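You operate a simulated robot arm through the tools that you are given. There is no shell and no other tool. Be economical: measure what you need, move in short steps, check, and stop when the job is done.

Carry out the task below with a simulated two-armed robot. There is one attempt and no reset: what you move stays moved.

JOB
Hold the black bottle, pull its cork, park it in the cork holder, and crate both empty bottles.
Fine: black and orange bottles upright in the blue crate. Set down upright: black bottle, orange bottle.
Where things are to end (x, y in the base frame): black bottle within 0.06 m of [0.54, 0.58]; orange bottle within 0.06 m of [0.53, 0.42].

Only the result counts: the job must be done as asked and must still hold three seconds after the hand-in. Knocking over, shifting, dropping, spilling or breaking anything else fails it.

ROBOT AND FRAMES
Two 7-joint arms with four-finger grippers on one trunk, on a base that drives. Base frame: it is fixed to the floor where the robot stands at the start and does not move with it; the origin is under the middle of the robot, x ahead of it, y to its left, z up. Units: m, degrees, N and s.
The left shoulder is at the start at [0.04, 0.181, 1.254], the right one opposite. With the tool pointing down near the work surface each hand reaches from about 0.32 to 0.84 m from the robot's upright axis, wherever it stands, measured 20 degrees to its own side. Places, roughly: hole of the cork holder [0.5, -0.2, 1]; inside of the blue crate [0.5, 0.5, 0.9]. Payload 3.67 kg a hand.
The TCP of each hand is the grasp point between the finger pads, 0.028 m short of the fingertips. In the tool frame z runs along the fingers and y along their closing line. Largest opening 0.112 m; the body of the gripper starts 0.073 m behind the TCP.
Orientation is told as [roll, pitch, yaw] about the base's x, y, z axes, in that order, counted from this pose: with the fingers straight down and closing along the base's y, the tool's x points along the base's -x, its y along +y and its z along -z.

CONTROLS
- The arms move only by the tool drive_tool. It takes "left_increments", "right_increments" or both (then of equal length, played together; a hand with none holds still); each is a list of rows, each a list of 3 entries, a list of its own where there are three numbers: the gripper command, from -1 (fully open) to 1 (shut), values between in proportion, then the shift along the tool's x, y, z in units of 30 mm (1.0 is 30 mm), then the turn, a rotation vector about the tool's x, y, z in units of 6 degrees (1.0 is 6 degrees). In form: [[hand, [tx, ty, tz], [rx, ry, rz]], ...]. A call has 1 to 20 rows; each row shifts and turns the commanded pose from where the row before left it, along the tool's axes as they then stand. A call with a number of a shift or a turn outside -1 to 1 is refused whole. Rows are played at 5 a second. More than 0.05 m and 8.6 degrees between two rows, or a gripper value outside its range, and nothing of the call is played. Where a pose cannot be reached the arm comes as near as it can. A force on the tool above 40 N (or 10 N above the force at the start of the call, whichever is more), or a blocked arm, ends the call early, and 0.2 s more pass. The fingers move at their own pace and stop on an object; they squeeze with about 38 N. The grip force told is the motor's: it shows also when the fingers shut on nothing. Time passes only in rows, and 0.2 s behind the last, so rows that do not move let the fingers close. The reply holds the time, the measured pose of the TCP, the force on the tool along the base axes, the opening and the grip force, in the units named above and with some noise, with the torque about the TCP (base axes, N m) and any sound that the robot's microphone picked up.
- Cameras (640 x 400 px; columns grow to the right, rows downward): "scene" is now at [0.1103, 0.0175, 1.4974]; the picture's right is [0.17, -0.99, 0.00], its down [-0.43, -0.08, -0.90] and it looks along [0.88, 0.15, -0.44] (base axes); focal length 214 px, centre (320, 200). "left" rides on the left gripper at [0.06, 0.018, -0.104] in its tool frame; the picture's right is [-0.29, 0.96, 0.00], its down [-0.80, -0.24, -0.55] and it looks along [-0.53, -0.16, 0.83] (tool axes); focal length 234 px, centre (320, 200). "right" rides on the right gripper at [0.06, -0.018, -0.104] in its tool frame; the picture's right is [0.29, 0.96, 0.00], its down [-0.80, 0.24, -0.55] and it looks along [-0.53, 0.16, 0.83] (tool axes); focal length 234 px, centre (320, 200). There is no depth. A picture from a camera that has moved, and an enlarged one, comes with that camera's place and axes in the base frame and with its lens.
- grab_frame(camera): a new picture of that camera. No time passes.
- lift_body(by): slides the trunk up (or, below 0, down) by that many m; the arms and the scene camera ride with it, the base frame stays. It gives what a move gives, with no picture.
- roll_base(legs): drives the robot by 1 to 6 legs, each [ahead, left, turn to the left] in m, m and degrees, along the robot's own axes; the way and the turn of a leg run together, so that a leg with both is an arc; at most 1.5 m and 180 degrees a leg. The arms and the cameras ride along, it lands a little off, and it stops where it bumps. It gives what a move gives.
- turn_head(pan, tilt): turns the head with the scene camera to pan (to the left, within 86 degrees either way) and tilt (down, from -29 to 69), counted from straight ahead of the robot. It gives what a move gives.
- inspect(camera, box): a new picture of the part [left, top, right, bottom] of that camera's present view, enlarged. No time passes.
- sign_off(): hands the job in; it is judged then, once.

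Work in short steps. Places have to be worked out from the pictures, the camera data and where the tool is seen: move nearer, look again, correct. Check each grasp and each placing, and mend what went wrong. You have 120 turns and 92 pictures in all, those below and enlarged ones among them. Open the grippers and draw the arms clear of the work before you hand the job in, unless the task says otherwise; then end with one line.

The tools are called as a command line: name --argument value ..., lists and objects as JSON in quotes. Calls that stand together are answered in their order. drive_tool: Moves the arms, as the interface text tells. Its arguments: {"type":"object","properties":{"left_increments":{"type":"array","items":{"type":"array"}},"right_increments":{"type":"array","items":{"type":"array"}}},"required":[]} The other tools are called the same way: lift_body (by) slides the trunk up or down; roll_base (legs) drives the base; turn_head (pan, tilt) turns the head that bears the scene camera; grab_frame (camera) takes a picture; inspect (camera, box) takes an enlarged picture of a part of a camera's view; sign_off () hands the job in.

At the start:

```text
t: 0.0
left_position: [0.3277, 0.2766, 1.4147]
left_orientation: [0.0, 0.0, 0.0]
left_force: [0.1, 0.1, -1.3]
left_wrist_torque: [0.01, -0.02, 0.01]
left_grip_width: 0.112
left_grip_force: 0.1
right_position: [0.3434, -0.0761, 1.4289]
right_orientation: [0.0, 0.0, -0.1]
right_force: [0.9, 0.5, -0.2]
right_wrist_torque: [0.03, 0.01, 0.02]
right_grip_width: 0.1119
right_grip_force: 0.1
trunk travel left (down, up): [-0.375, 0.139]
robot x, y, heading: [0.0017, 0.0015, 0.1]
head pan, tilt: [9.9, 26.1]
```

scene: 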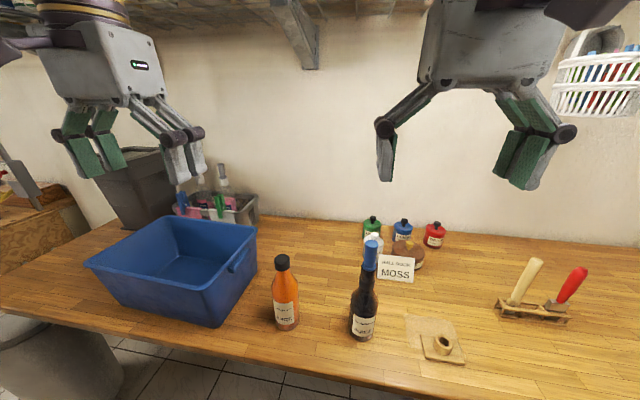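
right: 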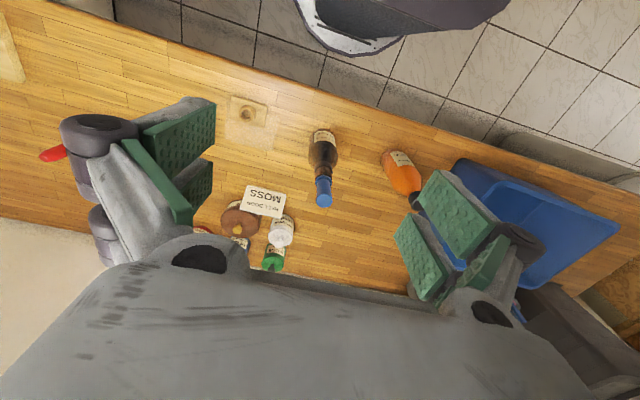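
left: 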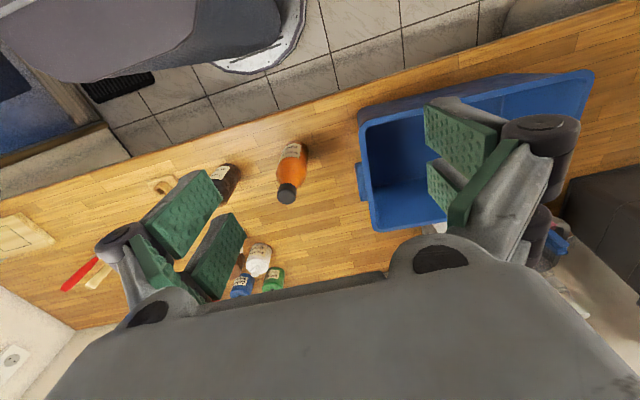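

I'll zoom in on the bottles, the holder and the crate before planning the grasps.

inspect --camera "scene" --box '[250, 220, 480, 364]'

inspect --camera "scene" --box '[70, 200, 310, 350]'

inspect --camera "right" --box '[200, 80, 440, 230]'

```text
2.78 times, centred on (365, 292) of scene
camera zoom: at [0.1103, 0.0175, 1.4974], right [0.17, -0.99, 0.0], down [-0.43, -0.08, -0.9], along [0.88, 0.15, -0.44], focal length 596 px, centre (195, -56)
```

zoom: 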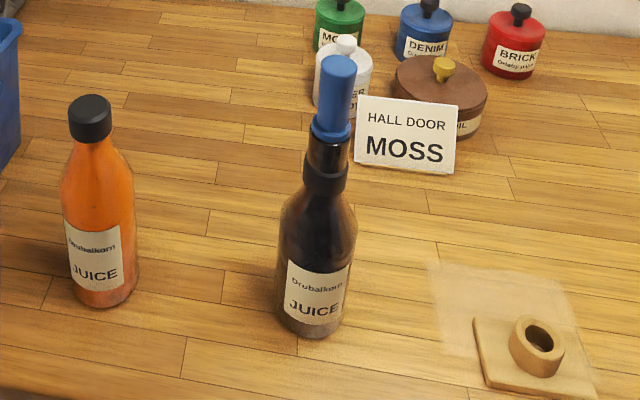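

```text
2.67 times, centred on (190, 275) of scene
camera zoom: at [0.1103, 0.0175, 1.4974], right [0.17, -0.99, 0.0], down [-0.43, -0.08, -0.9], along [0.88, 0.15, -0.44], focal length 572 px, centre (667, 0)
```

zoom: 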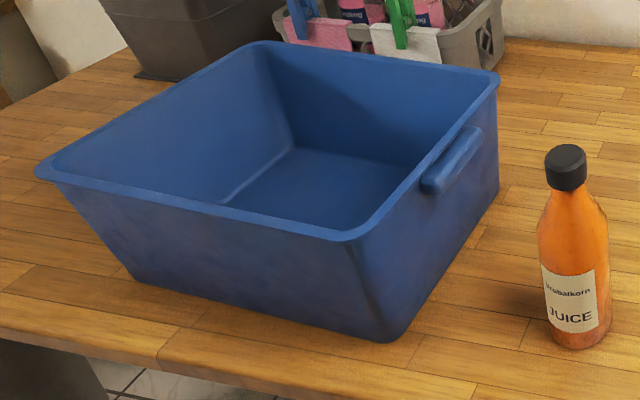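

```text
2.67 times, centred on (320, 155) of right
camera zoom: at [0.2817, -0.0932, 1.5333], right [-0.29, 0.96, 0.0], down [0.8, 0.24, 0.55], along [0.53, 0.16, -0.83], focal length 624 px, centre (320, 320)
```

zoom: 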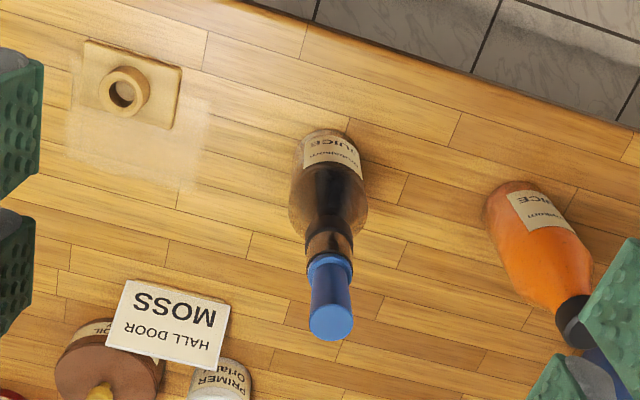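

Black bottle: about [0.48, -0.03], cork top at z 1.22. Orange bottle: about [0.467, 0.168], cap top at z 1.164. I'll crate the orange one first to make room, so the left hand goes above its cap.

drive_tool --left_increments '[[-1, [-0.768, -0.603, 0.917], [0, 0, 0]], [-1, [-0.768, -0.603, 0.917], [0, 0, 0]], [-1, [-0.768, -0.603, 0.917], [0, 0, 0]], [-1, [-0.768, -0.603, 0.917], [0, 0, 0]], [-1, [-0.768, -0.603, 0.917], [0, 0, 0]], [-1, [-0.768, -0.603, 0.917], [0, 0, 0]], [-1, [0, 0, 0], [0, 0, 0]]]'

grab_frame --camera "left"

grab_frame --camera "scene"

```text
t: 1.6
left_position: [0.4672, 0.1683, 1.2494]
left_orientation: [0.0, 0.1, -0.1]
left_force: [-0.6, 1.1, -0.4]
left_wrist_torque: [-0.03, -0.01, 0.03]
left_grip_width: 0.112
left_grip_force: 0.0
right_position: [0.3421, -0.0757, 1.4289]
right_orientation: [0.0, 0.0, 0.0]
right_force: [0.2, -0.3, -0.6]
right_wrist_torque: [0.0, -0.01, 0.0]
right_grip_width: 0.1123
right_grip_force: 0.0
trunk travel left (down, up): [-0.375, 0.139]
robot x, y, heading: [0.0031, 0.0027, 0.2]
head pan, tilt: [9.9, 26.1]
```

```text
85 pictures are left
camera left: at [0.4068, 0.1872, 1.3531], right [0.29, 0.96, 0.0], down [0.8, -0.24, 0.55], along [0.53, -0.16, -0.83], focal length 234 px, centre (320, 200)
```

left: 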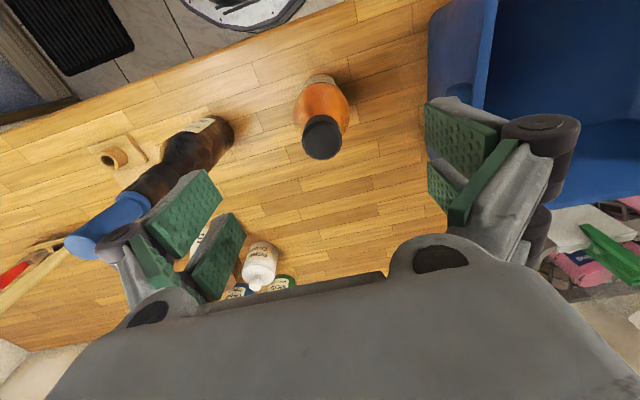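

```text
84 pictures are left
camera scene: at [0.1095, 0.018, 1.4974], right [0.17, -0.99, 0.0], down [-0.43, -0.08, -0.9], along [0.88, 0.15, -0.44], focal length 214 px, centre (320, 200)
```

scene: 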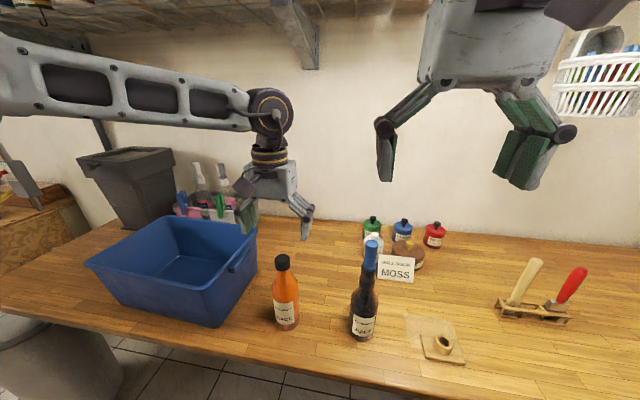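

The cap sits at about [0.473, 0.170], right below the hand. I'll go down over it to z 1.135 and close.

drive_tool --left_increments '[[-1, [-0.04, 0.015, 0.954], [0, 0, 0]], [-1, [-0.04, 0.015, 0.954], [0, 0, 0]], [-1, [-0.04, 0.015, 0.954], [0, 0, 0]], [-1, [-0.04, 0.015, 0.954], [0, 0, 0]], [-1, [0, 0, 0], [0, 0, 0]], [1, [0, 0, 0], [0, 0, 0]], [1, [0, 0, 0], [0, 0, 0]], [1, [0, 0, 0], [0, 0, 0]], [1, [0, 0, 0], [0, 0, 0]], [1, [0, 0, 0], [0, 0, 0]]]'

grab_frame --camera "left"

inspect --camera "scene" --box '[200, 200, 400, 350]'

```text
t: 3.8
left_position: [0.4705, 0.1682, 1.1369]
left_orientation: [-0.1, -0.2, 0.0]
left_force: [4.9, -2.6, 18.0]
left_wrist_torque: [-0.06, -0.3, -0.01]
left_grip_width: 0.0333
left_grip_force: 37.9
right_position: [0.3423, -0.0768, 1.4269]
right_orientation: [0.1, 0.0, -0.1]
right_force: [0.1, 1.3, -0.4]
right_wrist_torque: [0.01, 0.0, -0.02]
right_grip_width: 0.1121
right_grip_force: 0.1
trunk travel left (down, up): [-0.375, 0.139]
robot x, y, heading: [0.0003, -0.0026, -0.3]
head pan, tilt: [9.9, 26.1]
```

```text
83 pictures are left
camera left: at [0.4119, 0.1876, 1.2399], right [0.29, 0.96, 0.0], down [0.8, -0.24, 0.56], along [0.53, -0.16, -0.83], focal length 234 px, centre (320, 200)
```

left: 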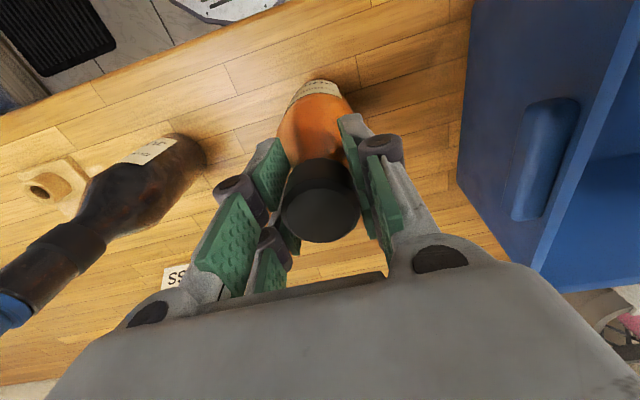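

```text
2.67 times, centred on (300, 275) of scene
camera zoom: at [0.1096, 0.0166, 1.4976], right [0.17, -0.99, 0.0], down [-0.43, -0.07, -0.9], along [0.88, 0.15, -0.44], focal length 572 px, centre (373, 0)
```

zoom: 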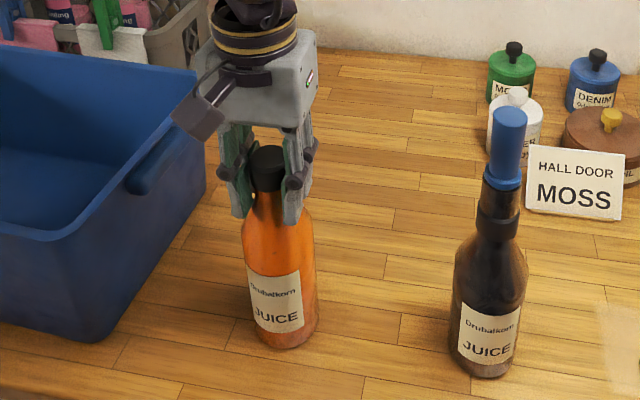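

The cap is gripped at 33 mm width. I'll lift it about 0.2 m straight up to clear the crate rim.

drive_tool --left_increments '[[1, [0, 0, -0.4], [0, 0, 0]], [1, [0, 0, -0.8], [0, 0, 0]], [1, [0, 0, -1], [0, 0, 0]], [1, [0, 0, -1], [0, 0, 0]], [1, [0, 0, -1], [0, 0, 0]], [1, [0, 0, -1], [0, 0, 0]], [1, [0, 0, -1], [0, 0, 0]], [1, [0, 0, -0.6], [0, 0, 0]], [1, [0, 0, 0], [0, 0, 0]]]'

grab_frame --camera "scene"

```text
t: 5.8
left_position: [0.4697, 0.1683, 1.3395]
left_orientation: [0.0, 0.1, -0.1]
left_force: [-0.3, -0.2, -4.2]
left_wrist_torque: [0.01, -0.02, 0.0]
left_grip_width: 0.032
left_grip_force: 37.6
right_position: [0.3427, -0.0762, 1.4283]
right_orientation: [-0.1, -0.1, 0.0]
right_force: [0.0, -0.1, 0.6]
right_wrist_torque: [0.03, 0.04, 0.0]
right_grip_width: 0.112
right_grip_force: 0.0
trunk travel left (down, up): [-0.375, 0.139]
robot x, y, heading: [0.0014, -0.0018, -0.2]
head pan, tilt: [9.9, 26.1]
```

```text
81 pictures are left
camera scene: at [0.111, 0.0178, 1.4973], right [0.17, -0.99, 0.0], down [-0.43, -0.08, -0.9], along [0.88, 0.15, -0.44], focal length 214 px, centre (320, 200)
```

scene: 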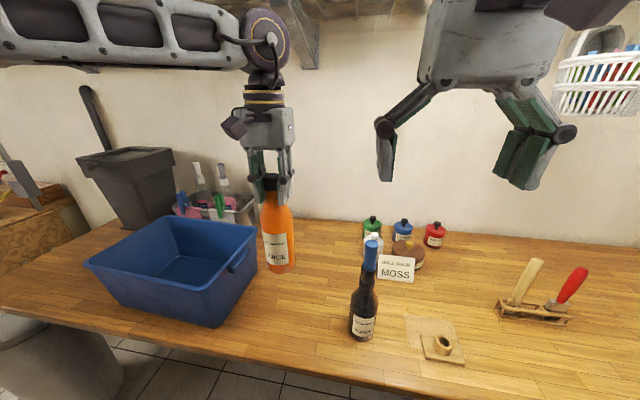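

The bottle hangs upright. I'll move it over the crate target [0.53, 0.42].

drive_tool --left_increments '[[1, [0, 0, -0.7], [0, 0, 0]], [1, [-0.223, 0.932, 0], [0, 0, 0]], [1, [-0.223, 0.932, 0], [0, 0, 0]], [1, [-0.223, 0.932, 0], [0, 0, 0]], [1, [-0.223, 0.932, 0], [0, 0, 0]], [1, [-0.223, 0.932, 0], [0, 0, 0]], [1, [-0.223, 0.932, 0], [0, 0, 0]], [1, [-0.223, 0.932, 0], [0, 0, 0]], [1, [-0.223, 0.932, 0], [0, 0, 0]], [1, [-0.223, 0.932, 0], [0, 0, 0]], [1, [0, 0, 0], [0, 0, 0]]]'

turn_head --pan 40 --tilt 35

grab_frame --camera "scene"

grab_frame --camera "left"

```text
t: 8.2
left_position: [0.5309, 0.4218, 1.3616]
left_orientation: [0.0, 0.2, 0.0]
left_force: [0.2, -0.3, -4.4]
left_wrist_torque: [0.05, 0.01, 0.04]
left_grip_width: 0.0323
left_grip_force: 37.6
right_position: [0.3431, -0.0772, 1.4274]
right_orientation: [-0.1, 0.0, -0.1]
right_force: [0.5, -0.3, -0.2]
right_wrist_torque: [0.0, -0.01, 0.01]
right_grip_width: 0.112
right_grip_force: 0.1
trunk travel left (down, up): [-0.375, 0.139]
robot x, y, heading: [0.0041, -0.0003, 0.2]
head pan, tilt: [9.9, 26.1]
```

```text
t: 9.2
left_position: [0.5321, 0.4231, 1.3623]
left_orientation: [0.1, 0.1, 0.0]
left_force: [0.1, 0.0, -4.9]
left_wrist_torque: [-0.02, 0.02, 0.02]
left_grip_width: 0.0323
left_grip_force: 38.1
right_position: [0.3427, -0.0757, 1.429]
right_orientation: [0.0, 0.0, 0.0]
right_force: [-0.8, 0.8, 0.3]
right_wrist_torque: [0.02, -0.02, 0.01]
right_grip_width: 0.1123
right_grip_force: 0.0
trunk travel left (down, up): [-0.375, 0.139]
robot x, y, heading: [-0.0039, -0.0011, -0.1]
head pan, tilt: [40.0, 35.0]
```

```text
80 pictures are left
camera scene: at [0.0879, 0.0588, 1.4833], right [0.64, -0.77, 0.0], down [-0.44, -0.37, -0.82], along [0.63, 0.53, -0.57], focal length 214 px, centre (320, 200)
```

scene: 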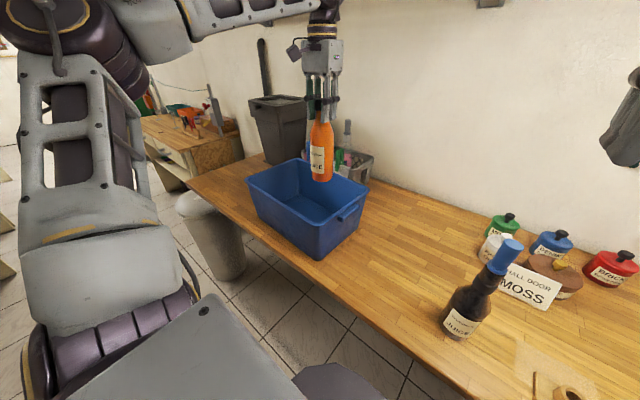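

```text
79 pictures are left
camera left: at [0.4727, 0.4415, 1.4653], right [0.29, 0.96, 0.0], down [0.8, -0.24, 0.55], along [0.53, -0.16, -0.83], focal length 234 px, centre (320, 200)
```

left: 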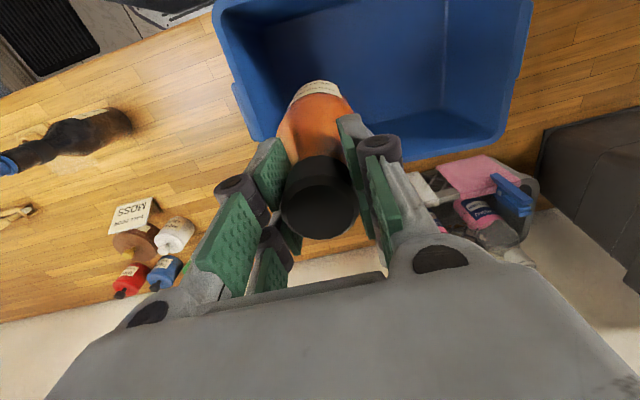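

I'll shift 12 mm to the left for wall clearance and lower into the crate, stopping just above the floor.

drive_tool --left_increments '[[1, [0, 0.4, 0], [0, 0, 0]], [1, [0, 0, 1], [0, 0, 0]], [1, [0, 0, 1], [0, 0, 0]], [1, [0, 0, 1], [0, 0, 0]], [1, [0, 0, 1], [0, 0, 0]], [1, [0, 0, 1], [0, 0, 0]], [1, [0, 0, 1], [0, 0, 0]], [1, [0, 0, 0.5], [0, 0, 0]], [1, [0, 0, 0], [0, 0, 0]]]'

grab_frame --camera "left"

inspect --camera "scene" --box '[220, 80, 400, 270]'

```text
t: 11.2
left_position: [0.5311, 0.4334, 1.1652]
left_orientation: [0.0, -0.1, 0.0]
left_force: [-0.1, -0.2, -4.4]
left_wrist_torque: [0.01, 0.02, 0.01]
left_grip_width: 0.0323
left_grip_force: 38.4
right_position: [0.3429, -0.0765, 1.4282]
right_orientation: [0.1, 0.0, 0.0]
right_force: [-0.1, 0.1, -1.2]
right_wrist_torque: [-0.01, 0.01, -0.01]
right_grip_width: 0.1121
right_grip_force: 0.1
trunk travel left (down, up): [-0.375, 0.139]
robot x, y, heading: [0.0056, 0.002, 0.1]
head pan, tilt: [40.0, 35.0]
```

```text
78 pictures are left
camera left: at [0.4719, 0.4528, 1.2695], right [0.29, 0.96, 0.0], down [0.8, -0.24, 0.55], along [0.53, -0.16, -0.83], focal length 234 px, centre (320, 200)
```

left: 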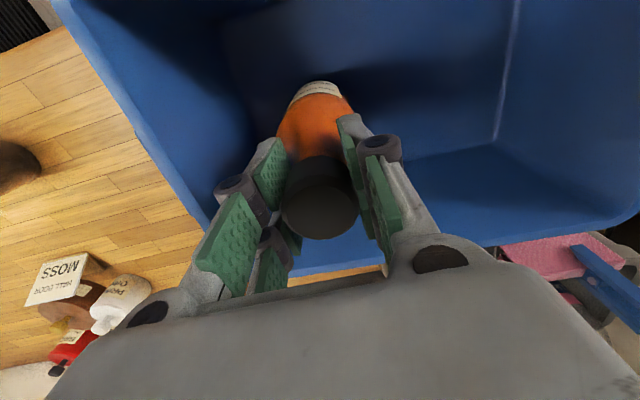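

```text
2.11 times, centred on (310, 175) of scene
camera zoom: at [0.0877, 0.0585, 1.4834], right [0.64, -0.77, 0.0], down [-0.44, -0.37, -0.82], along [0.63, 0.53, -0.57], focal length 452 px, centre (341, 253)
```

zoom: 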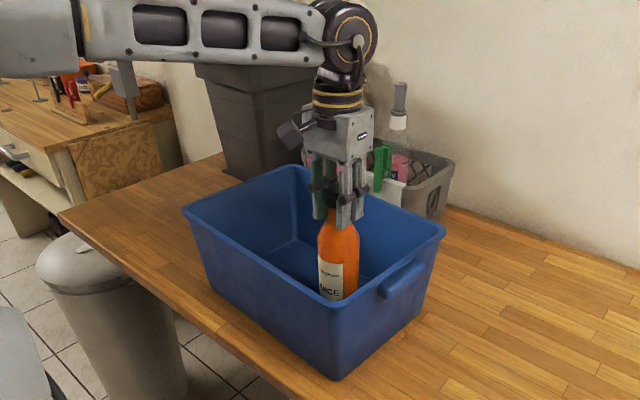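

It's clear of the walls and no contact yet. I'll lower it in small steps, watching for the floor.

drive_tool --left_increments '[[1, [0, 0, 0.3], [0, 0, 0]], [1, [0, 0, 0.2], [0, 0, 0]], [1, [0, 0, 0.15], [0, 0, 0]], [1, [0, 0, 0], [0, 0, 0]]]'

```text
t: 12.2
left_position: [0.5302, 0.4335, 1.1451]
left_orientation: [0.0, 0.0, 0.0]
left_force: [0.6, 0.0, -3.7]
left_wrist_torque: [-0.01, 0.0, -0.02]
left_grip_width: 0.0323
left_grip_force: 37.8
right_position: [0.3426, -0.0758, 1.4278]
right_orientation: [0.0, -0.1, 0.1]
right_force: [-0.1, 0.4, -0.1]
right_wrist_torque: [0.0, 0.0, -0.01]
right_grip_width: 0.1124
right_grip_force: 0.1
trunk travel left (down, up): [-0.375, 0.139]
robot x, y, heading: [0.0028, -0.0017, 0.3]
head pan, tilt: [40.0, 35.0]
```

drive_tool --left_increments '[[1, [0, 0, 0.07], [0, 0, 0]], [1, [0, 0, 0.07], [0, 0, 0]], [1, [0, 0, 0], [0, 0, 0]]]'

```text
t: 12.9
left_position: [0.5288, 0.4331, 1.1433]
left_orientation: [0.0, -0.3, 0.0]
left_force: [0.5, 1.4, 16.8]
left_wrist_torque: [0.42, 0.25, -0.07]
left_grip_width: 0.0322
left_grip_force: 37.8
right_position: [0.3416, -0.0772, 1.4286]
right_orientation: [0.1, 0.1, -0.1]
right_force: [-1.0, 0.5, -0.8]
right_wrist_torque: [0.0, 0.0, 0.02]
right_grip_width: 0.1121
right_grip_force: 0.1
trunk travel left (down, up): [-0.375, 0.139]
robot x, y, heading: [0.0002, -0.0024, 0.1]
head pan, tilt: [40.0, 35.0]
```

The bottle touched the floor at TCP z 1.143, with +17 N. I'll relieve the push slightly, open, and rise.

drive_tool --left_increments '[[1, [0, 0, -0.06], [0, 0, 0]], [0.2, [0, 0, 0], [0, 0, 0]], [-0.4, [0, 0, 0], [0, 0, 0]], [-1, [0, 0, 0], [0, 0, 0]], [-1, [0, 0, 0], [0, 0, 0]], [-1, [0, 0, -0.5], [0, 0, 0]], [-1, [0, 0, -1], [0, 0, 0]], [-1, [0, 0, -1], [0, 0, 0]], [-1, [0, 0, -1], [0, 0, 0]], [-1, [0, 0, -1], [0, 0, 0]], [-1, [0, 0, -1], [0, 0, 0]], [-1, [0, 0, 0], [0, 0, 0]]]'

grab_frame --camera "left"

grab_frame --camera "scene"

```text
t: 15.6
left_position: [0.5316, 0.4349, 1.3085]
left_orientation: [0.1, -0.1, 0.0]
left_force: [0.1, -0.5, -0.1]
left_wrist_torque: [0.0, 0.0, 0.01]
left_grip_width: 0.1117
left_grip_force: 0.1
right_position: [0.343, -0.0768, 1.4281]
right_orientation: [0.1, 0.0, 0.1]
right_force: [0.7, -0.3, 0.5]
right_wrist_torque: [-0.08, 0.0, -0.01]
right_grip_width: 0.1119
right_grip_force: 0.0
trunk travel left (down, up): [-0.375, 0.139]
robot x, y, heading: [0.0005, 0.0004, -0.2]
head pan, tilt: [40.0, 35.0]
```

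```text
76 pictures are left
camera left: at [0.4727, 0.4532, 1.4115], right [0.29, 0.96, 0.0], down [0.8, -0.24, 0.55], along [0.53, -0.16, -0.83], focal length 234 px, centre (320, 200)
```

left: 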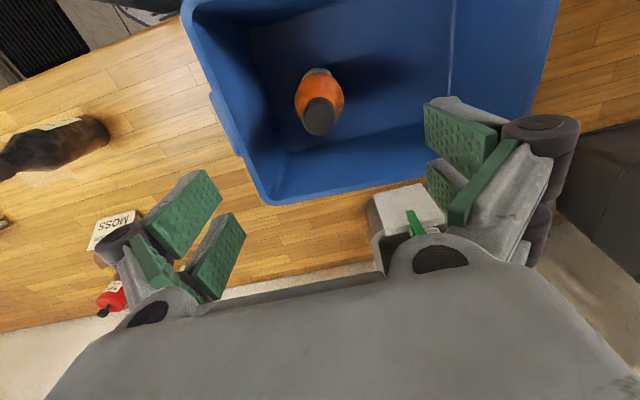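

```text
75 pictures are left
camera scene: at [0.0875, 0.0587, 1.4833], right [0.64, -0.77, 0.0], down [-0.44, -0.37, -0.82], along [0.63, 0.53, -0.57], focal length 214 px, centre (320, 200)
```

scene: 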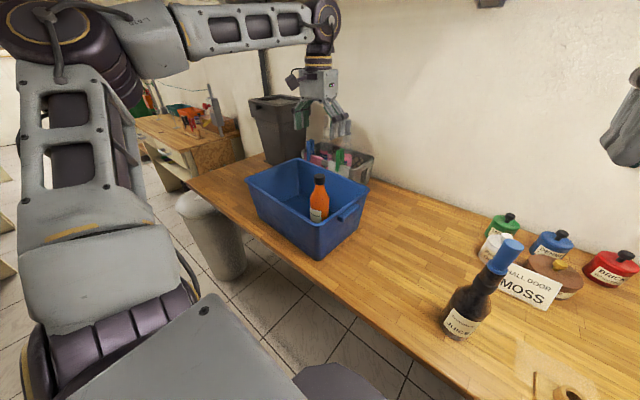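

The orange bottle stands upright in the crate at about [0.53, 0.433]. Next I'll turn the left hand, yaw -60 and tilted 50 degrees, so it can take the black bottle's body from the left side while the right hand works from above.

drive_tool --left_increments '[[-1, [0, 0, 0], [0, 0, 1]], [-1, [0, 0, 0], [0, 0, 1]], [-1, [0, 0, 0], [0, 0, 1]], [-1, [0, 0, 0], [0, 0, 1]], [-1, [0, 0, 0], [0, 0, 1]], [-1, [0, 0, 0], [0, 0, 1]], [-1, [0, 0, 0], [0, 0, 1]], [-1, [0, 0, 0], [0, 0, 1]], [-1, [0, 0, 0], [0, 0, 1]], [-1, [0, 0, 0], [0, 0, 1]], [-1, [0, 0, 0], [0, -0.93, 0]], [-1, [0, 0, 0], [0, -0.93, 0]], [-1, [0, 0, 0], [0, -0.93, 0]], [-1, [0, 0, 0], [0, -0.93, 0]], [-1, [0, 0, 0], [0, -0.93, 0]], [-1, [0, 0, 0], [0, -0.93, 0]], [-1, [0, 0, 0], [0, -0.93, 0]], [-1, [0, 0, 0], [0, -0.93, 0]], [-1, [0, 0, 0], [0, -0.93, 0]], [-1, [0, 0, 0], [0, 0, 0]]]'

grab_frame --camera "scene"

```text
t: 19.8
left_position: [0.3519, 0.133, 1.3218]
left_orientation: [-0.1, -50.1, -59.7]
left_force: [0.1, -0.1, 0.0]
left_wrist_torque: [-0.02, -0.01, 0.01]
left_grip_width: 0.1119
left_grip_force: 0.1
left hand out of reach, approached as far as the arm can: row 3, 4, 5, 6, 7, 8, 9, 10, 11, 12, 13, 14, 15, 16, 17, 18, 19
right_position: [0.3431, -0.0758, 1.4282]
right_orientation: [0.0, -0.1, -0.1]
right_force: [-0.2, 0.3, -0.1]
right_wrist_torque: [-0.01, 0.01, 0.01]
right_grip_width: 0.1122
right_grip_force: 0.0
trunk travel left (down, up): [-0.375, 0.139]
robot x, y, heading: [0.0007, 0.0006, 0.2]
head pan, tilt: [40.0, 35.0]
```

```text
74 pictures are left
camera scene: at [0.0876, 0.0584, 1.4834], right [0.64, -0.77, 0.0], down [-0.44, -0.37, -0.82], along [0.63, 0.53, -0.57], focal length 214 px, centre (320, 200)
```

scene: 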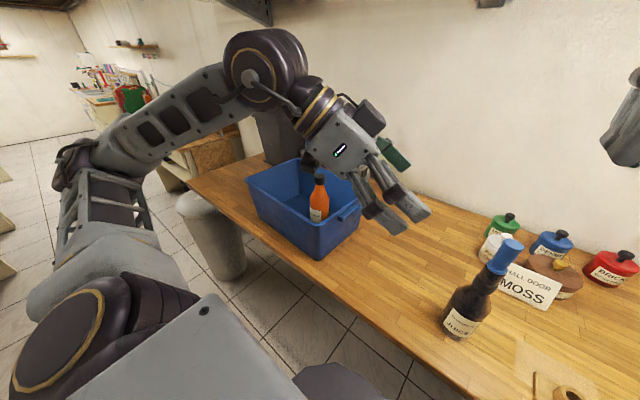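

The orientation was reached, with the position drawn in to [0.352, 0.133, 1.322]. A small test move will show where the commanded pose now stands.

drive_tool --left_increments '[[-1, [0, 0, 0.3], [0, 0, 0]], [-1, [0, 0, 0.3], [0, 0, 0]], [-1, [0, 0, 0], [0, 0, 0]]]'

```text
t: 20.6
left_position: [0.3577, 0.1212, 1.3116]
left_orientation: [0.0, -50.3, -59.9]
left_force: [0.2, 1.1, 0.0]
left_wrist_torque: [-0.01, 0.01, -0.03]
left_grip_width: 0.1121
left_grip_force: 0.0
right_position: [0.3409, -0.077, 1.4271]
right_orientation: [0.0, 0.0, 0.0]
right_force: [-0.2, 0.8, -0.2]
right_wrist_torque: [0.02, 0.0, -0.03]
right_grip_width: 0.112
right_grip_force: 0.0
trunk travel left (down, up): [-0.375, 0.139]
robot x, y, heading: [0.0036, 0.0035, 0.1]
head pan, tilt: [40.0, 35.0]
```

The commanded pose follows the measured one. I'll move to a standoff 0.13 m short of the black bottle along the approach line.

drive_tool --left_increments '[[-1, [0.4125, 0.154, 0.858], [0, 0, 0]], [-1, [0.4125, 0.154, 0.858], [0, 0, 0]], [-1, [0.4125, 0.154, 0.858], [0, 0, 0]], [-1, [0.4125, 0.154, 0.858], [0, 0, 0]], [-1, [0.4125, 0.154, 0.858], [0, 0, 0]], [-1, [0.4125, 0.154, 0.858], [0, 0, 0]], [-1, [0.4125, 0.154, 0.858], [0, 0, 0]], [-1, [0.4125, 0.154, 0.858], [0, 0, 0]], [-1, [0, 0, 0], [0, 0, 0]]]'

turn_head --pan 0 --tilt 38

grab_frame --camera "scene"

grab_frame --camera "left"

grab_frame --camera "right"

```text
t: 22.6
left_position: [0.4456, 0.0576, 1.1077]
left_orientation: [-0.1, -50.4, -59.9]
left_force: [0.4, 0.7, -0.5]
left_wrist_torque: [0.03, 0.0, 0.01]
left_grip_width: 0.1121
left_grip_force: 0.2
left hand out of reach, approached as far as the arm can: row 2, 3
right_position: [0.3409, -0.0759, 1.4276]
right_orientation: [-0.1, 0.0, 0.1]
right_force: [-0.4, -0.2, -0.2]
right_wrist_torque: [0.01, -0.01, 0.0]
right_grip_width: 0.1121
right_grip_force: 0.1
trunk travel left (down, up): [-0.375, 0.139]
robot x, y, heading: [0.0026, 0.0001, 0.2]
head pan, tilt: [40.0, 35.0]
```

```text
t: 23.6
left_position: [0.4463, 0.0571, 1.1065]
left_orientation: [0.0, -50.2, -60.0]
left_force: [-0.2, -0.6, 0.1]
left_wrist_torque: [0.02, 0.01, -0.01]
left_grip_width: 0.1119
left_grip_force: 0.0
right_position: [0.3426, -0.0756, 1.4279]
right_orientation: [-0.1, 0.1, 0.0]
right_force: [-0.2, 0.7, 0.4]
right_wrist_torque: [0.05, -0.05, 0.03]
right_grip_width: 0.1122
right_grip_force: 0.1
trunk travel left (down, up): [-0.375, 0.139]
robot x, y, heading: [0.0011, 0.0029, -0.1]
head pan, tilt: [0.0, 38.0]
```

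```text
73 pictures are left
camera scene: at [0.1061, 0.0019, 1.4788], right [0.0, -1.0, 0.0], down [-0.62, 0.0, -0.79], along [0.79, 0.0, -0.62], focal length 214 px, centre (320, 200)
```

scene: 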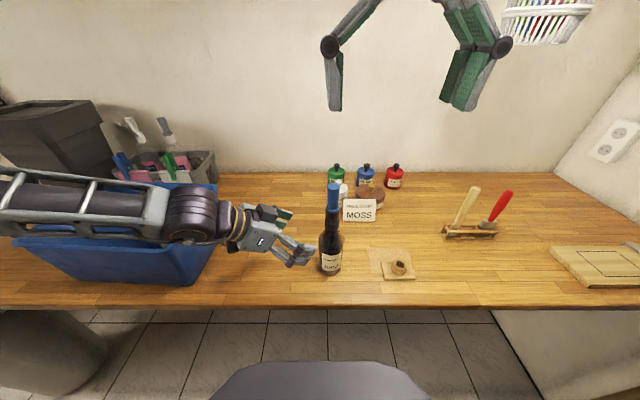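

```text
72 pictures are left
camera left: at [0.4032, 0.1697, 1.1268], right [0.92, 0.32, 0.22], down [-0.17, -0.19, 0.97], along [0.35, -0.93, -0.12], focal length 234 px, centre (320, 200)
```

left: 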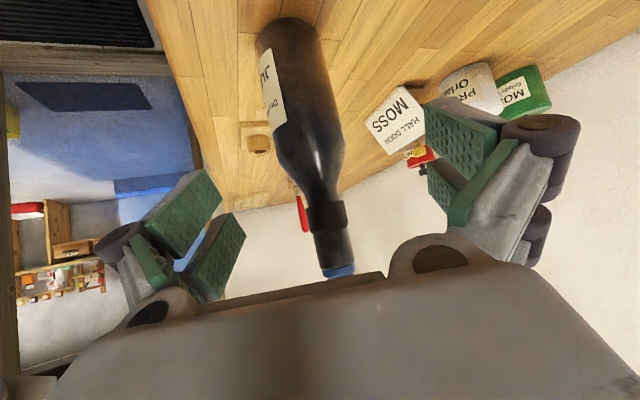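

```text
71 pictures are left
camera right: at [0.2817, -0.0932, 1.5333], right [-0.29, 0.96, 0.0], down [0.8, 0.24, 0.55], along [0.53, 0.16, -0.83], focal length 234 px, centre (320, 200)
```

right: 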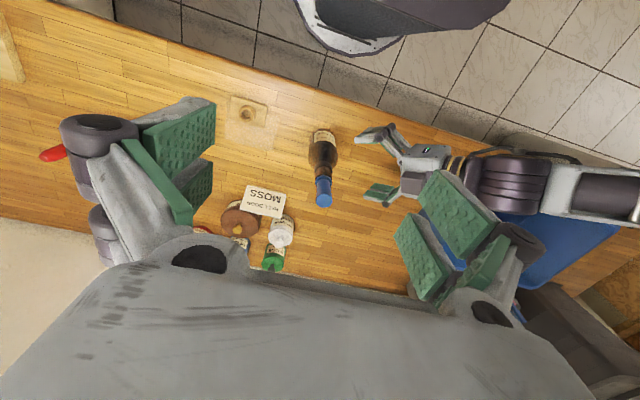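

The bottle axis is near [0.488, -0.026] and the approach is well lined up. Before advancing, I'll check that the forearm is clear of the crate and the orange bottle.

turn_head --pan 45 --tilt 35

grab_frame --camera "scene"

```text
t: 24.7
left_position: [0.446, 0.0574, 1.1069]
left_orientation: [0.0, -50.2, -59.9]
left_force: [0.0, -0.3, 0.3]
left_wrist_torque: [-0.02, -0.01, 0.01]
left_grip_width: 0.1123
left_grip_force: 0.1
right_position: [0.3415, -0.0761, 1.4284]
right_orientation: [0.0, -0.1, 0.1]
right_force: [0.5, 0.0, 0.3]
right_wrist_torque: [0.02, -0.01, -0.01]
right_grip_width: 0.1123
right_grip_force: 0.1
trunk travel left (down, up): [-0.375, 0.139]
robot x, y, heading: [-0.0009, 0.0026, -0.2]
head pan, tilt: [45.0, 35.0]
```

```text
70 pictures are left
camera scene: at [0.0822, 0.064, 1.4834], right [0.71, -0.71, 0.0], down [-0.41, -0.41, -0.82], along [0.58, 0.58, -0.57], focal length 214 px, centre (320, 200)
```

scene: 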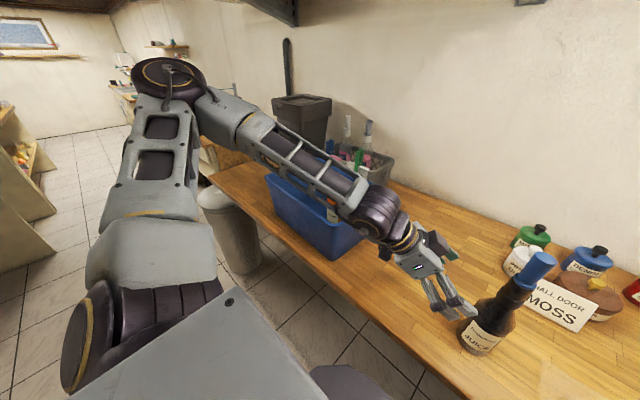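

The forearm runs at x < 0.4 and z > 1.2, so it clears both the orange bottle and the rim. I'll advance onto the black bottle and close.

drive_tool --left_increments '[[-1, [0.047, -0.033, 0.85], [0, 0, 0]], [-1, [0.047, -0.033, 0.85], [0, 0, 0]], [-1, [0.047, -0.033, 0.85], [0, 0, 0]], [-1, [0.047, -0.033, 0.85], [0, 0, 0]], [-1, [0, 0, 0], [0, 0, 0]]]'

grab_frame --camera "left"

grab_frame --camera "right"

```text
t: 25.9
left_position: [0.4797, -0.0099, 1.0375]
left_orientation: [0.0, -50.3, -59.9]
left_force: [-0.1, -0.1, 0.4]
left_wrist_torque: [-0.02, -0.01, -0.01]
left_grip_width: 0.112
left_grip_force: 0.0
right_position: [0.3413, -0.076, 1.4282]
right_orientation: [0.0, 0.0, 0.0]
right_force: [-0.2, 0.4, 0.1]
right_wrist_torque: [0.03, 0.03, 0.01]
right_grip_width: 0.112
right_grip_force: 0.0
trunk travel left (down, up): [-0.375, 0.139]
robot x, y, heading: [-0.0019, -0.0021, 0.1]
head pan, tilt: [45.0, 35.0]
```

```text
69 pictures are left
camera left: at [0.4363, 0.1032, 1.0583], right [0.92, 0.32, 0.22], down [-0.17, -0.19, 0.97], along [0.35, -0.93, -0.12], focal length 234 px, centre (320, 200)
```

left: 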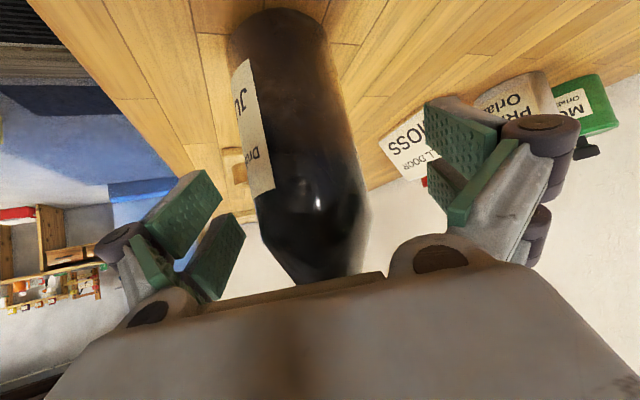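

```text
68 pictures are left
camera right: at [0.2811, -0.0927, 1.5334], right [-0.29, 0.96, 0.0], down [0.8, 0.24, 0.55], along [0.53, 0.16, -0.83], focal length 234 px, centre (320, 200)
```

right: 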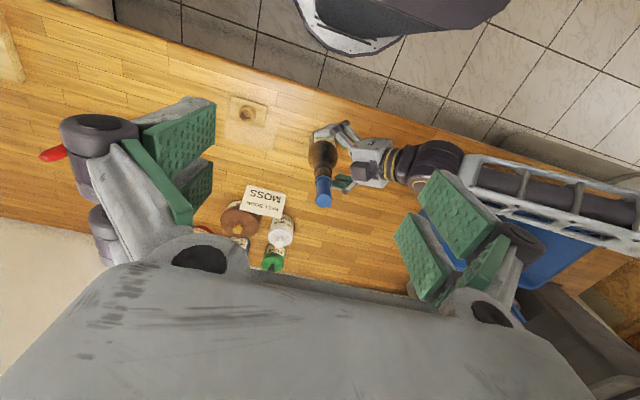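

The bottle is between the fingers. I'll advance 20 mm more and close.

drive_tool --left_increments '[[-1, [0, -0.03, 0.7], [0, 0, 0]], [-1, [0, 0, 0], [0, 0, 0]], [0, [0, 0, 0], [0, 0, 0]], [1, [0, 0, 0], [0, 0, 0]], [1, [0, 0, 0], [0, 0, 0]], [1, [0, 0, 0], [0, 0, 0]], [1, [0, 0, 0], [0, 0, 0]]]'

grab_frame --camera "left"

grab_frame --camera "right"

turn_head --pan 0 --tilt 35

grab_frame --camera "scene"

```text
t: 27.5
left_position: [0.4868, -0.0234, 1.0241]
left_orientation: [0.0, -50.3, -60.0]
left_force: [0.9, -1.8, 1.5]
left_wrist_torque: [0.01, -0.06, -0.01]
left_grip_width: 0.065
left_grip_force: 38.2
right_position: [0.3424, -0.0769, 1.428]
right_orientation: [0.0, 0.0, 0.0]
right_force: [0.3, -0.3, -0.3]
right_wrist_torque: [-0.01, 0.01, -0.02]
right_grip_width: 0.1121
right_grip_force: 0.1
trunk travel left (down, up): [-0.375, 0.139]
robot x, y, heading: [-0.0025, 0.0012, 0.5]
head pan, tilt: [45.0, 35.0]
```

```text
67 pictures are left
camera left: at [0.4441, 0.0892, 1.0449], right [0.92, 0.32, 0.22], down [-0.17, -0.19, 0.97], along [0.35, -0.93, -0.12], focal length 234 px, centre (320, 200)
```

left: 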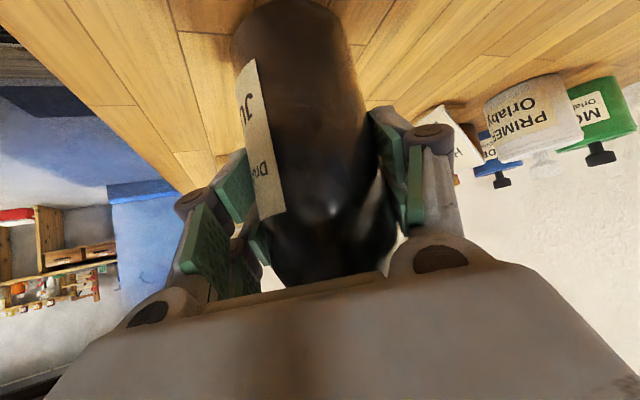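

```text
66 pictures are left
camera right: at [0.2816, -0.0935, 1.5333], right [-0.29, 0.96, 0.0], down [0.8, 0.24, 0.55], along [0.53, 0.16, -0.83], focal length 234 px, centre (320, 200)
```

right: 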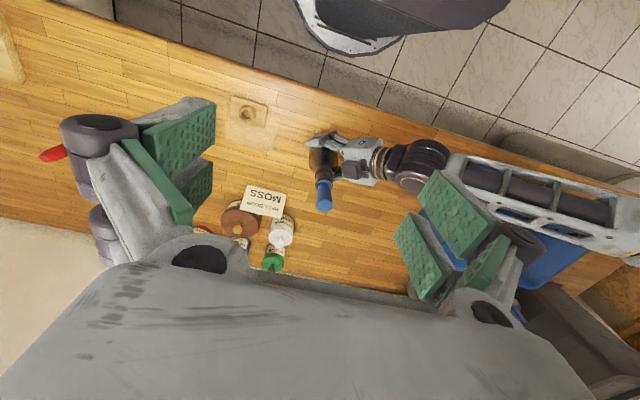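

```text
t: 28.7
left_position: [0.4871, -0.0218, 1.0252]
left_orientation: [-0.1, -50.2, -60.0]
left_force: [0.0, -1.8, 2.2]
left_wrist_torque: [-0.15, -0.12, 0.01]
left_grip_width: 0.0652
left_grip_force: 38.3
right_position: [0.3425, -0.0756, 1.4283]
right_orientation: [0.0, 0.0, 0.0]
right_force: [0.1, -0.3, 0.4]
right_wrist_torque: [-0.02, -0.01, -0.02]
right_grip_width: 0.1119
right_grip_force: 0.0
trunk travel left (down, up): [-0.375, 0.139]
robot x, y, heading: [-0.0057, 0.0006, 0.0]
head pan, tilt: [0.0, 35.0]
```

```text
65 pictures are left
camera scene: at [0.1078, 0.0016, 1.4834], right [0.0, -1.0, 0.0], down [-0.57, 0.0, -0.82], along [0.82, 0.0, -0.57], focal length 214 px, centre (320, 200)
```

scene: 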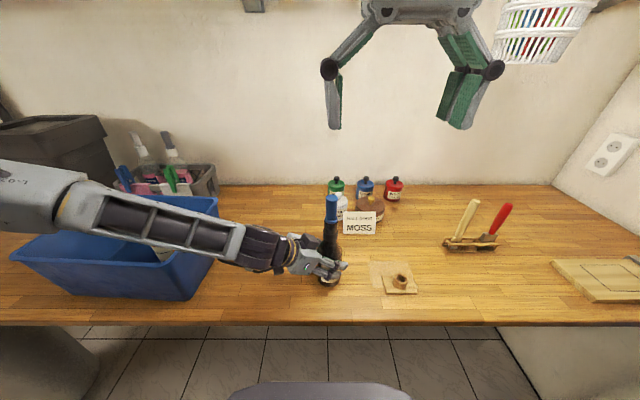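

The bottle is held at 65 mm width. Next, the right hand goes above the cork at [0.491, -0.025].

drive_tool --right_increments '[[-1, [-0.825, 0.281, 0.767], [0, 0, 0]], [-1, [-0.825, 0.281, 0.767], [0, 0, 0]], [-1, [-0.825, 0.281, 0.767], [0, 0, 0]], [-1, [-0.825, 0.281, 0.767], [0, 0, 0]], [-1, [-0.825, 0.281, 0.767], [0, 0, 0]], [-1, [-0.825, 0.281, 0.767], [0, 0, 0]], [-1, [0, 0, 0], [0, 0, 0]]]'

grab_frame --camera "right"

inspect --camera "scene" --box '[240, 130, 440, 300]'

```text
t: 30.3
left_position: [0.4865, -0.0233, 1.0259]
left_orientation: [0.1, -50.2, -60.0]
left_force: [0.5, 0.5, 1.7]
left_wrist_torque: [-0.12, 0.01, 0.0]
left_grip_width: 0.0654
left_grip_force: 37.6
right_position: [0.4911, -0.0262, 1.2892]
right_orientation: [0.0, -0.1, 0.0]
right_force: [-0.5, 0.7, 0.2]
right_wrist_torque: [0.0, -0.02, 0.0]
right_grip_width: 0.1122
right_grip_force: 0.0
trunk travel left (down, up): [-0.375, 0.139]
robot x, y, heading: [-0.0014, 0.0002, 0.3]
head pan, tilt: [0.0, 35.0]
```

```text
64 pictures are left
camera right: at [0.4311, -0.043, 1.3942], right [-0.29, 0.96, 0.0], down [0.8, 0.24, 0.55], along [0.53, 0.16, -0.83], focal length 234 px, centre (320, 200)
```

right: 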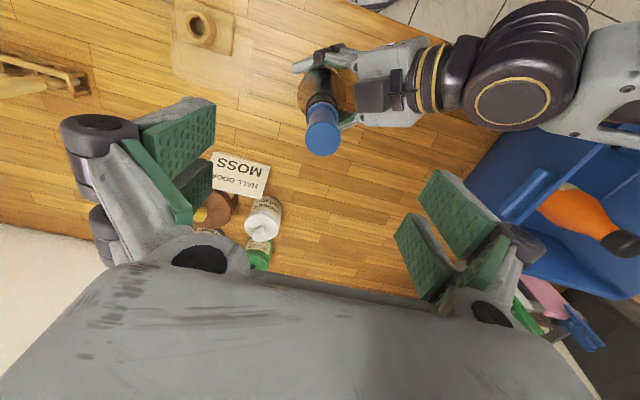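

```text
2.35 times, centred on (340, 215) of scene
camera zoom: at [0.1074, 0.0014, 1.4834], right [0.0, -1.0, 0.0], down [-0.57, 0.0, -0.82], along [0.82, 0.0, -0.57], focal length 505 px, centre (273, 165)
```

zoom: 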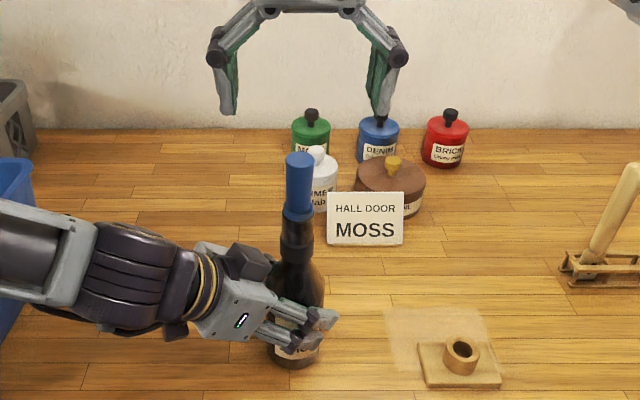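

The cork top is at [0.493, -0.022, 1.213], centred under the right hand. I'll descend to z 1.192 and grip it.

drive_tool --right_increments '[[-1, [-0.02, 0.03, 0.8], [0, 0, 0]], [-1, [-0.02, 0.03, 0.8], [0, 0, 0]], [-1, [-0.02, 0.03, 0.8], [0, 0, 0]], [-1, [-0.02, 0.03, 0.8], [0, 0, 0]], [-1, [0, 0, 0], [0, 0, 0]], [0.2, [0, 0, 0], [0, 0, 0]], [1, [0, 0, 0], [0, 0, 0]], [1, [0, 0, 0], [0, 0, 0]], [1, [0, 0, 0], [0, 0, 0]], [1, [0, 0, 0], [0, 0, 0]]]'

grab_frame --camera "right"

inspect --camera "scene" --box '[240, 130, 440, 300]'

```text
t: 32.5
left_position: [0.4874, -0.0215, 1.0239]
left_orientation: [0.0, -50.1, -59.9]
left_force: [-1.2, 9.3, 4.0]
left_wrist_torque: [-0.61, -0.33, 0.0]
left_grip_width: 0.0654
left_grip_force: 38.8
right_position: [0.4948, -0.0224, 1.1944]
right_orientation: [0.0, 0.0, -0.1]
right_force: [1.5, -9.0, 4.0]
right_wrist_torque: [-0.54, -0.09, 0.01]
right_grip_width: 0.0222
right_grip_force: 38.1
trunk travel left (down, up): [-0.375, 0.139]
robot x, y, heading: [0.0001, -0.0038, 0.0]
head pan, tilt: [0.0, 35.0]
```

```text
62 pictures are left
camera right: at [0.4331, -0.0396, 1.2998], right [-0.29, 0.96, 0.0], down [0.8, 0.24, 0.55], along [0.53, 0.16, -0.83], focal length 234 px, centre (320, 200)
```

right: 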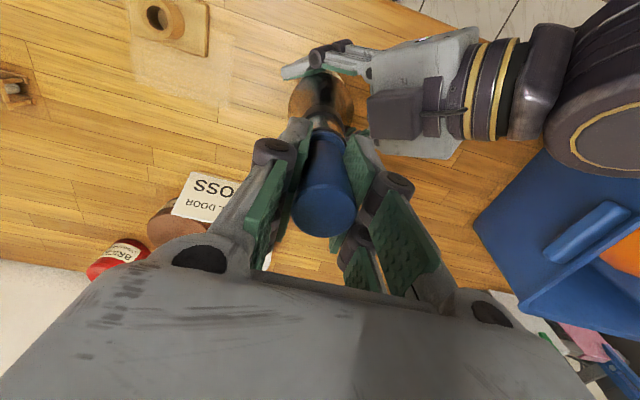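

```text
2.35 times, centred on (340, 215) of scene
camera zoom: at [0.1075, 0.0017, 1.4835], right [0.0, -1.0, 0.0], down [-0.57, 0.0, -0.82], along [0.82, 0.0, -0.57], focal length 505 px, centre (273, 165)
```

zoom: 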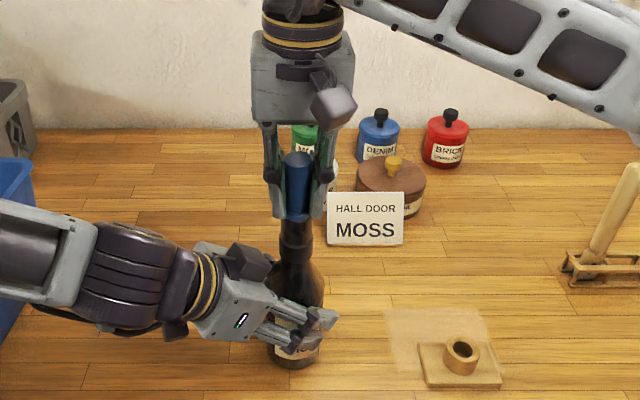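

The cork is gripped at 22 mm, with a 9 N side load. I'll ease that with a small -y shift, then pull up slowly.

drive_tool --right_increments '[[1, [0, -0.06, 0], [0, 0, 0]], [1, [0, 0, -0.1], [0, 0, 0]], [1, [0, 0, -0.1], [0, 0, 0]], [1, [0, 0, 0], [0, 0, 0]]]'

```text
t: 33.5
left_position: [0.4847, -0.0244, 1.0239]
left_orientation: [0.1, -50.1, -60.0]
left_force: [-0.1, -2.0, 3.3]
left_wrist_torque: [0.04, -0.03, -0.04]
left_grip_width: 0.0653
left_grip_force: 37.8
right_position: [0.4935, -0.025, 1.2009]
right_orientation: [-0.1, 0.1, 0.0]
right_force: [-0.2, -1.5, -1.5]
right_wrist_torque: [-0.01, -0.03, 0.0]
right_grip_width: 0.0217
right_grip_force: 38.5
trunk travel left (down, up): [-0.375, 0.139]
robot x, y, heading: [0.004, 0.0015, -0.3]
head pan, tilt: [0.0, 35.0]
```

It moved 6 mm with little force. I'll keep pulling and then check.

drive_tool --right_increments '[[1, [0, 0, -0.25], [0, 0, 0]], [1, [0, 0, -0.25], [0, 0, 0]], [1, [0, 0, -0.3], [0, 0, 0]], [1, [0, 0, -0.3], [0, 0, 0]], [1, [0, 0, 0], [0, 0, 0]]]'

inspect --camera "scene" --box '[240, 130, 440, 300]'

```text
t: 34.7
left_position: [0.4858, -0.0231, 1.0248]
left_orientation: [0.0, -50.2, -59.9]
left_force: [-1.5, -2.1, 3.4]
left_wrist_torque: [0.07, 0.1, 0.02]
left_grip_width: 0.0652
left_grip_force: 38.1
right_position: [0.4933, -0.0252, 1.234]
right_orientation: [0.0, 0.0, 0.0]
right_force: [-0.8, -0.8, -0.2]
right_wrist_torque: [0.0, 0.02, 0.03]
right_grip_width: 0.0217
right_grip_force: 38.1
trunk travel left (down, up): [-0.375, 0.139]
robot x, y, heading: [0.0016, -0.0017, 0.2]
head pan, tilt: [0.0, 35.0]
```

```text
2.35 times, centred on (340, 215) of scene
camera zoom: at [0.1075, 0.0014, 1.4834], right [0.0, -1.0, 0.0], down [-0.57, 0.0, -0.82], along [0.82, 0.0, -0.57], focal length 505 px, centre (273, 165)
```

zoom: 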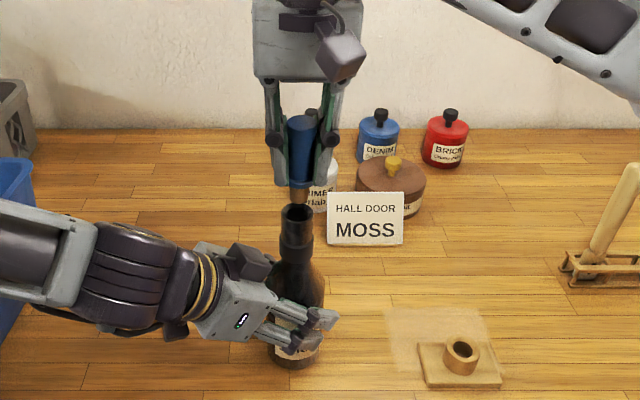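

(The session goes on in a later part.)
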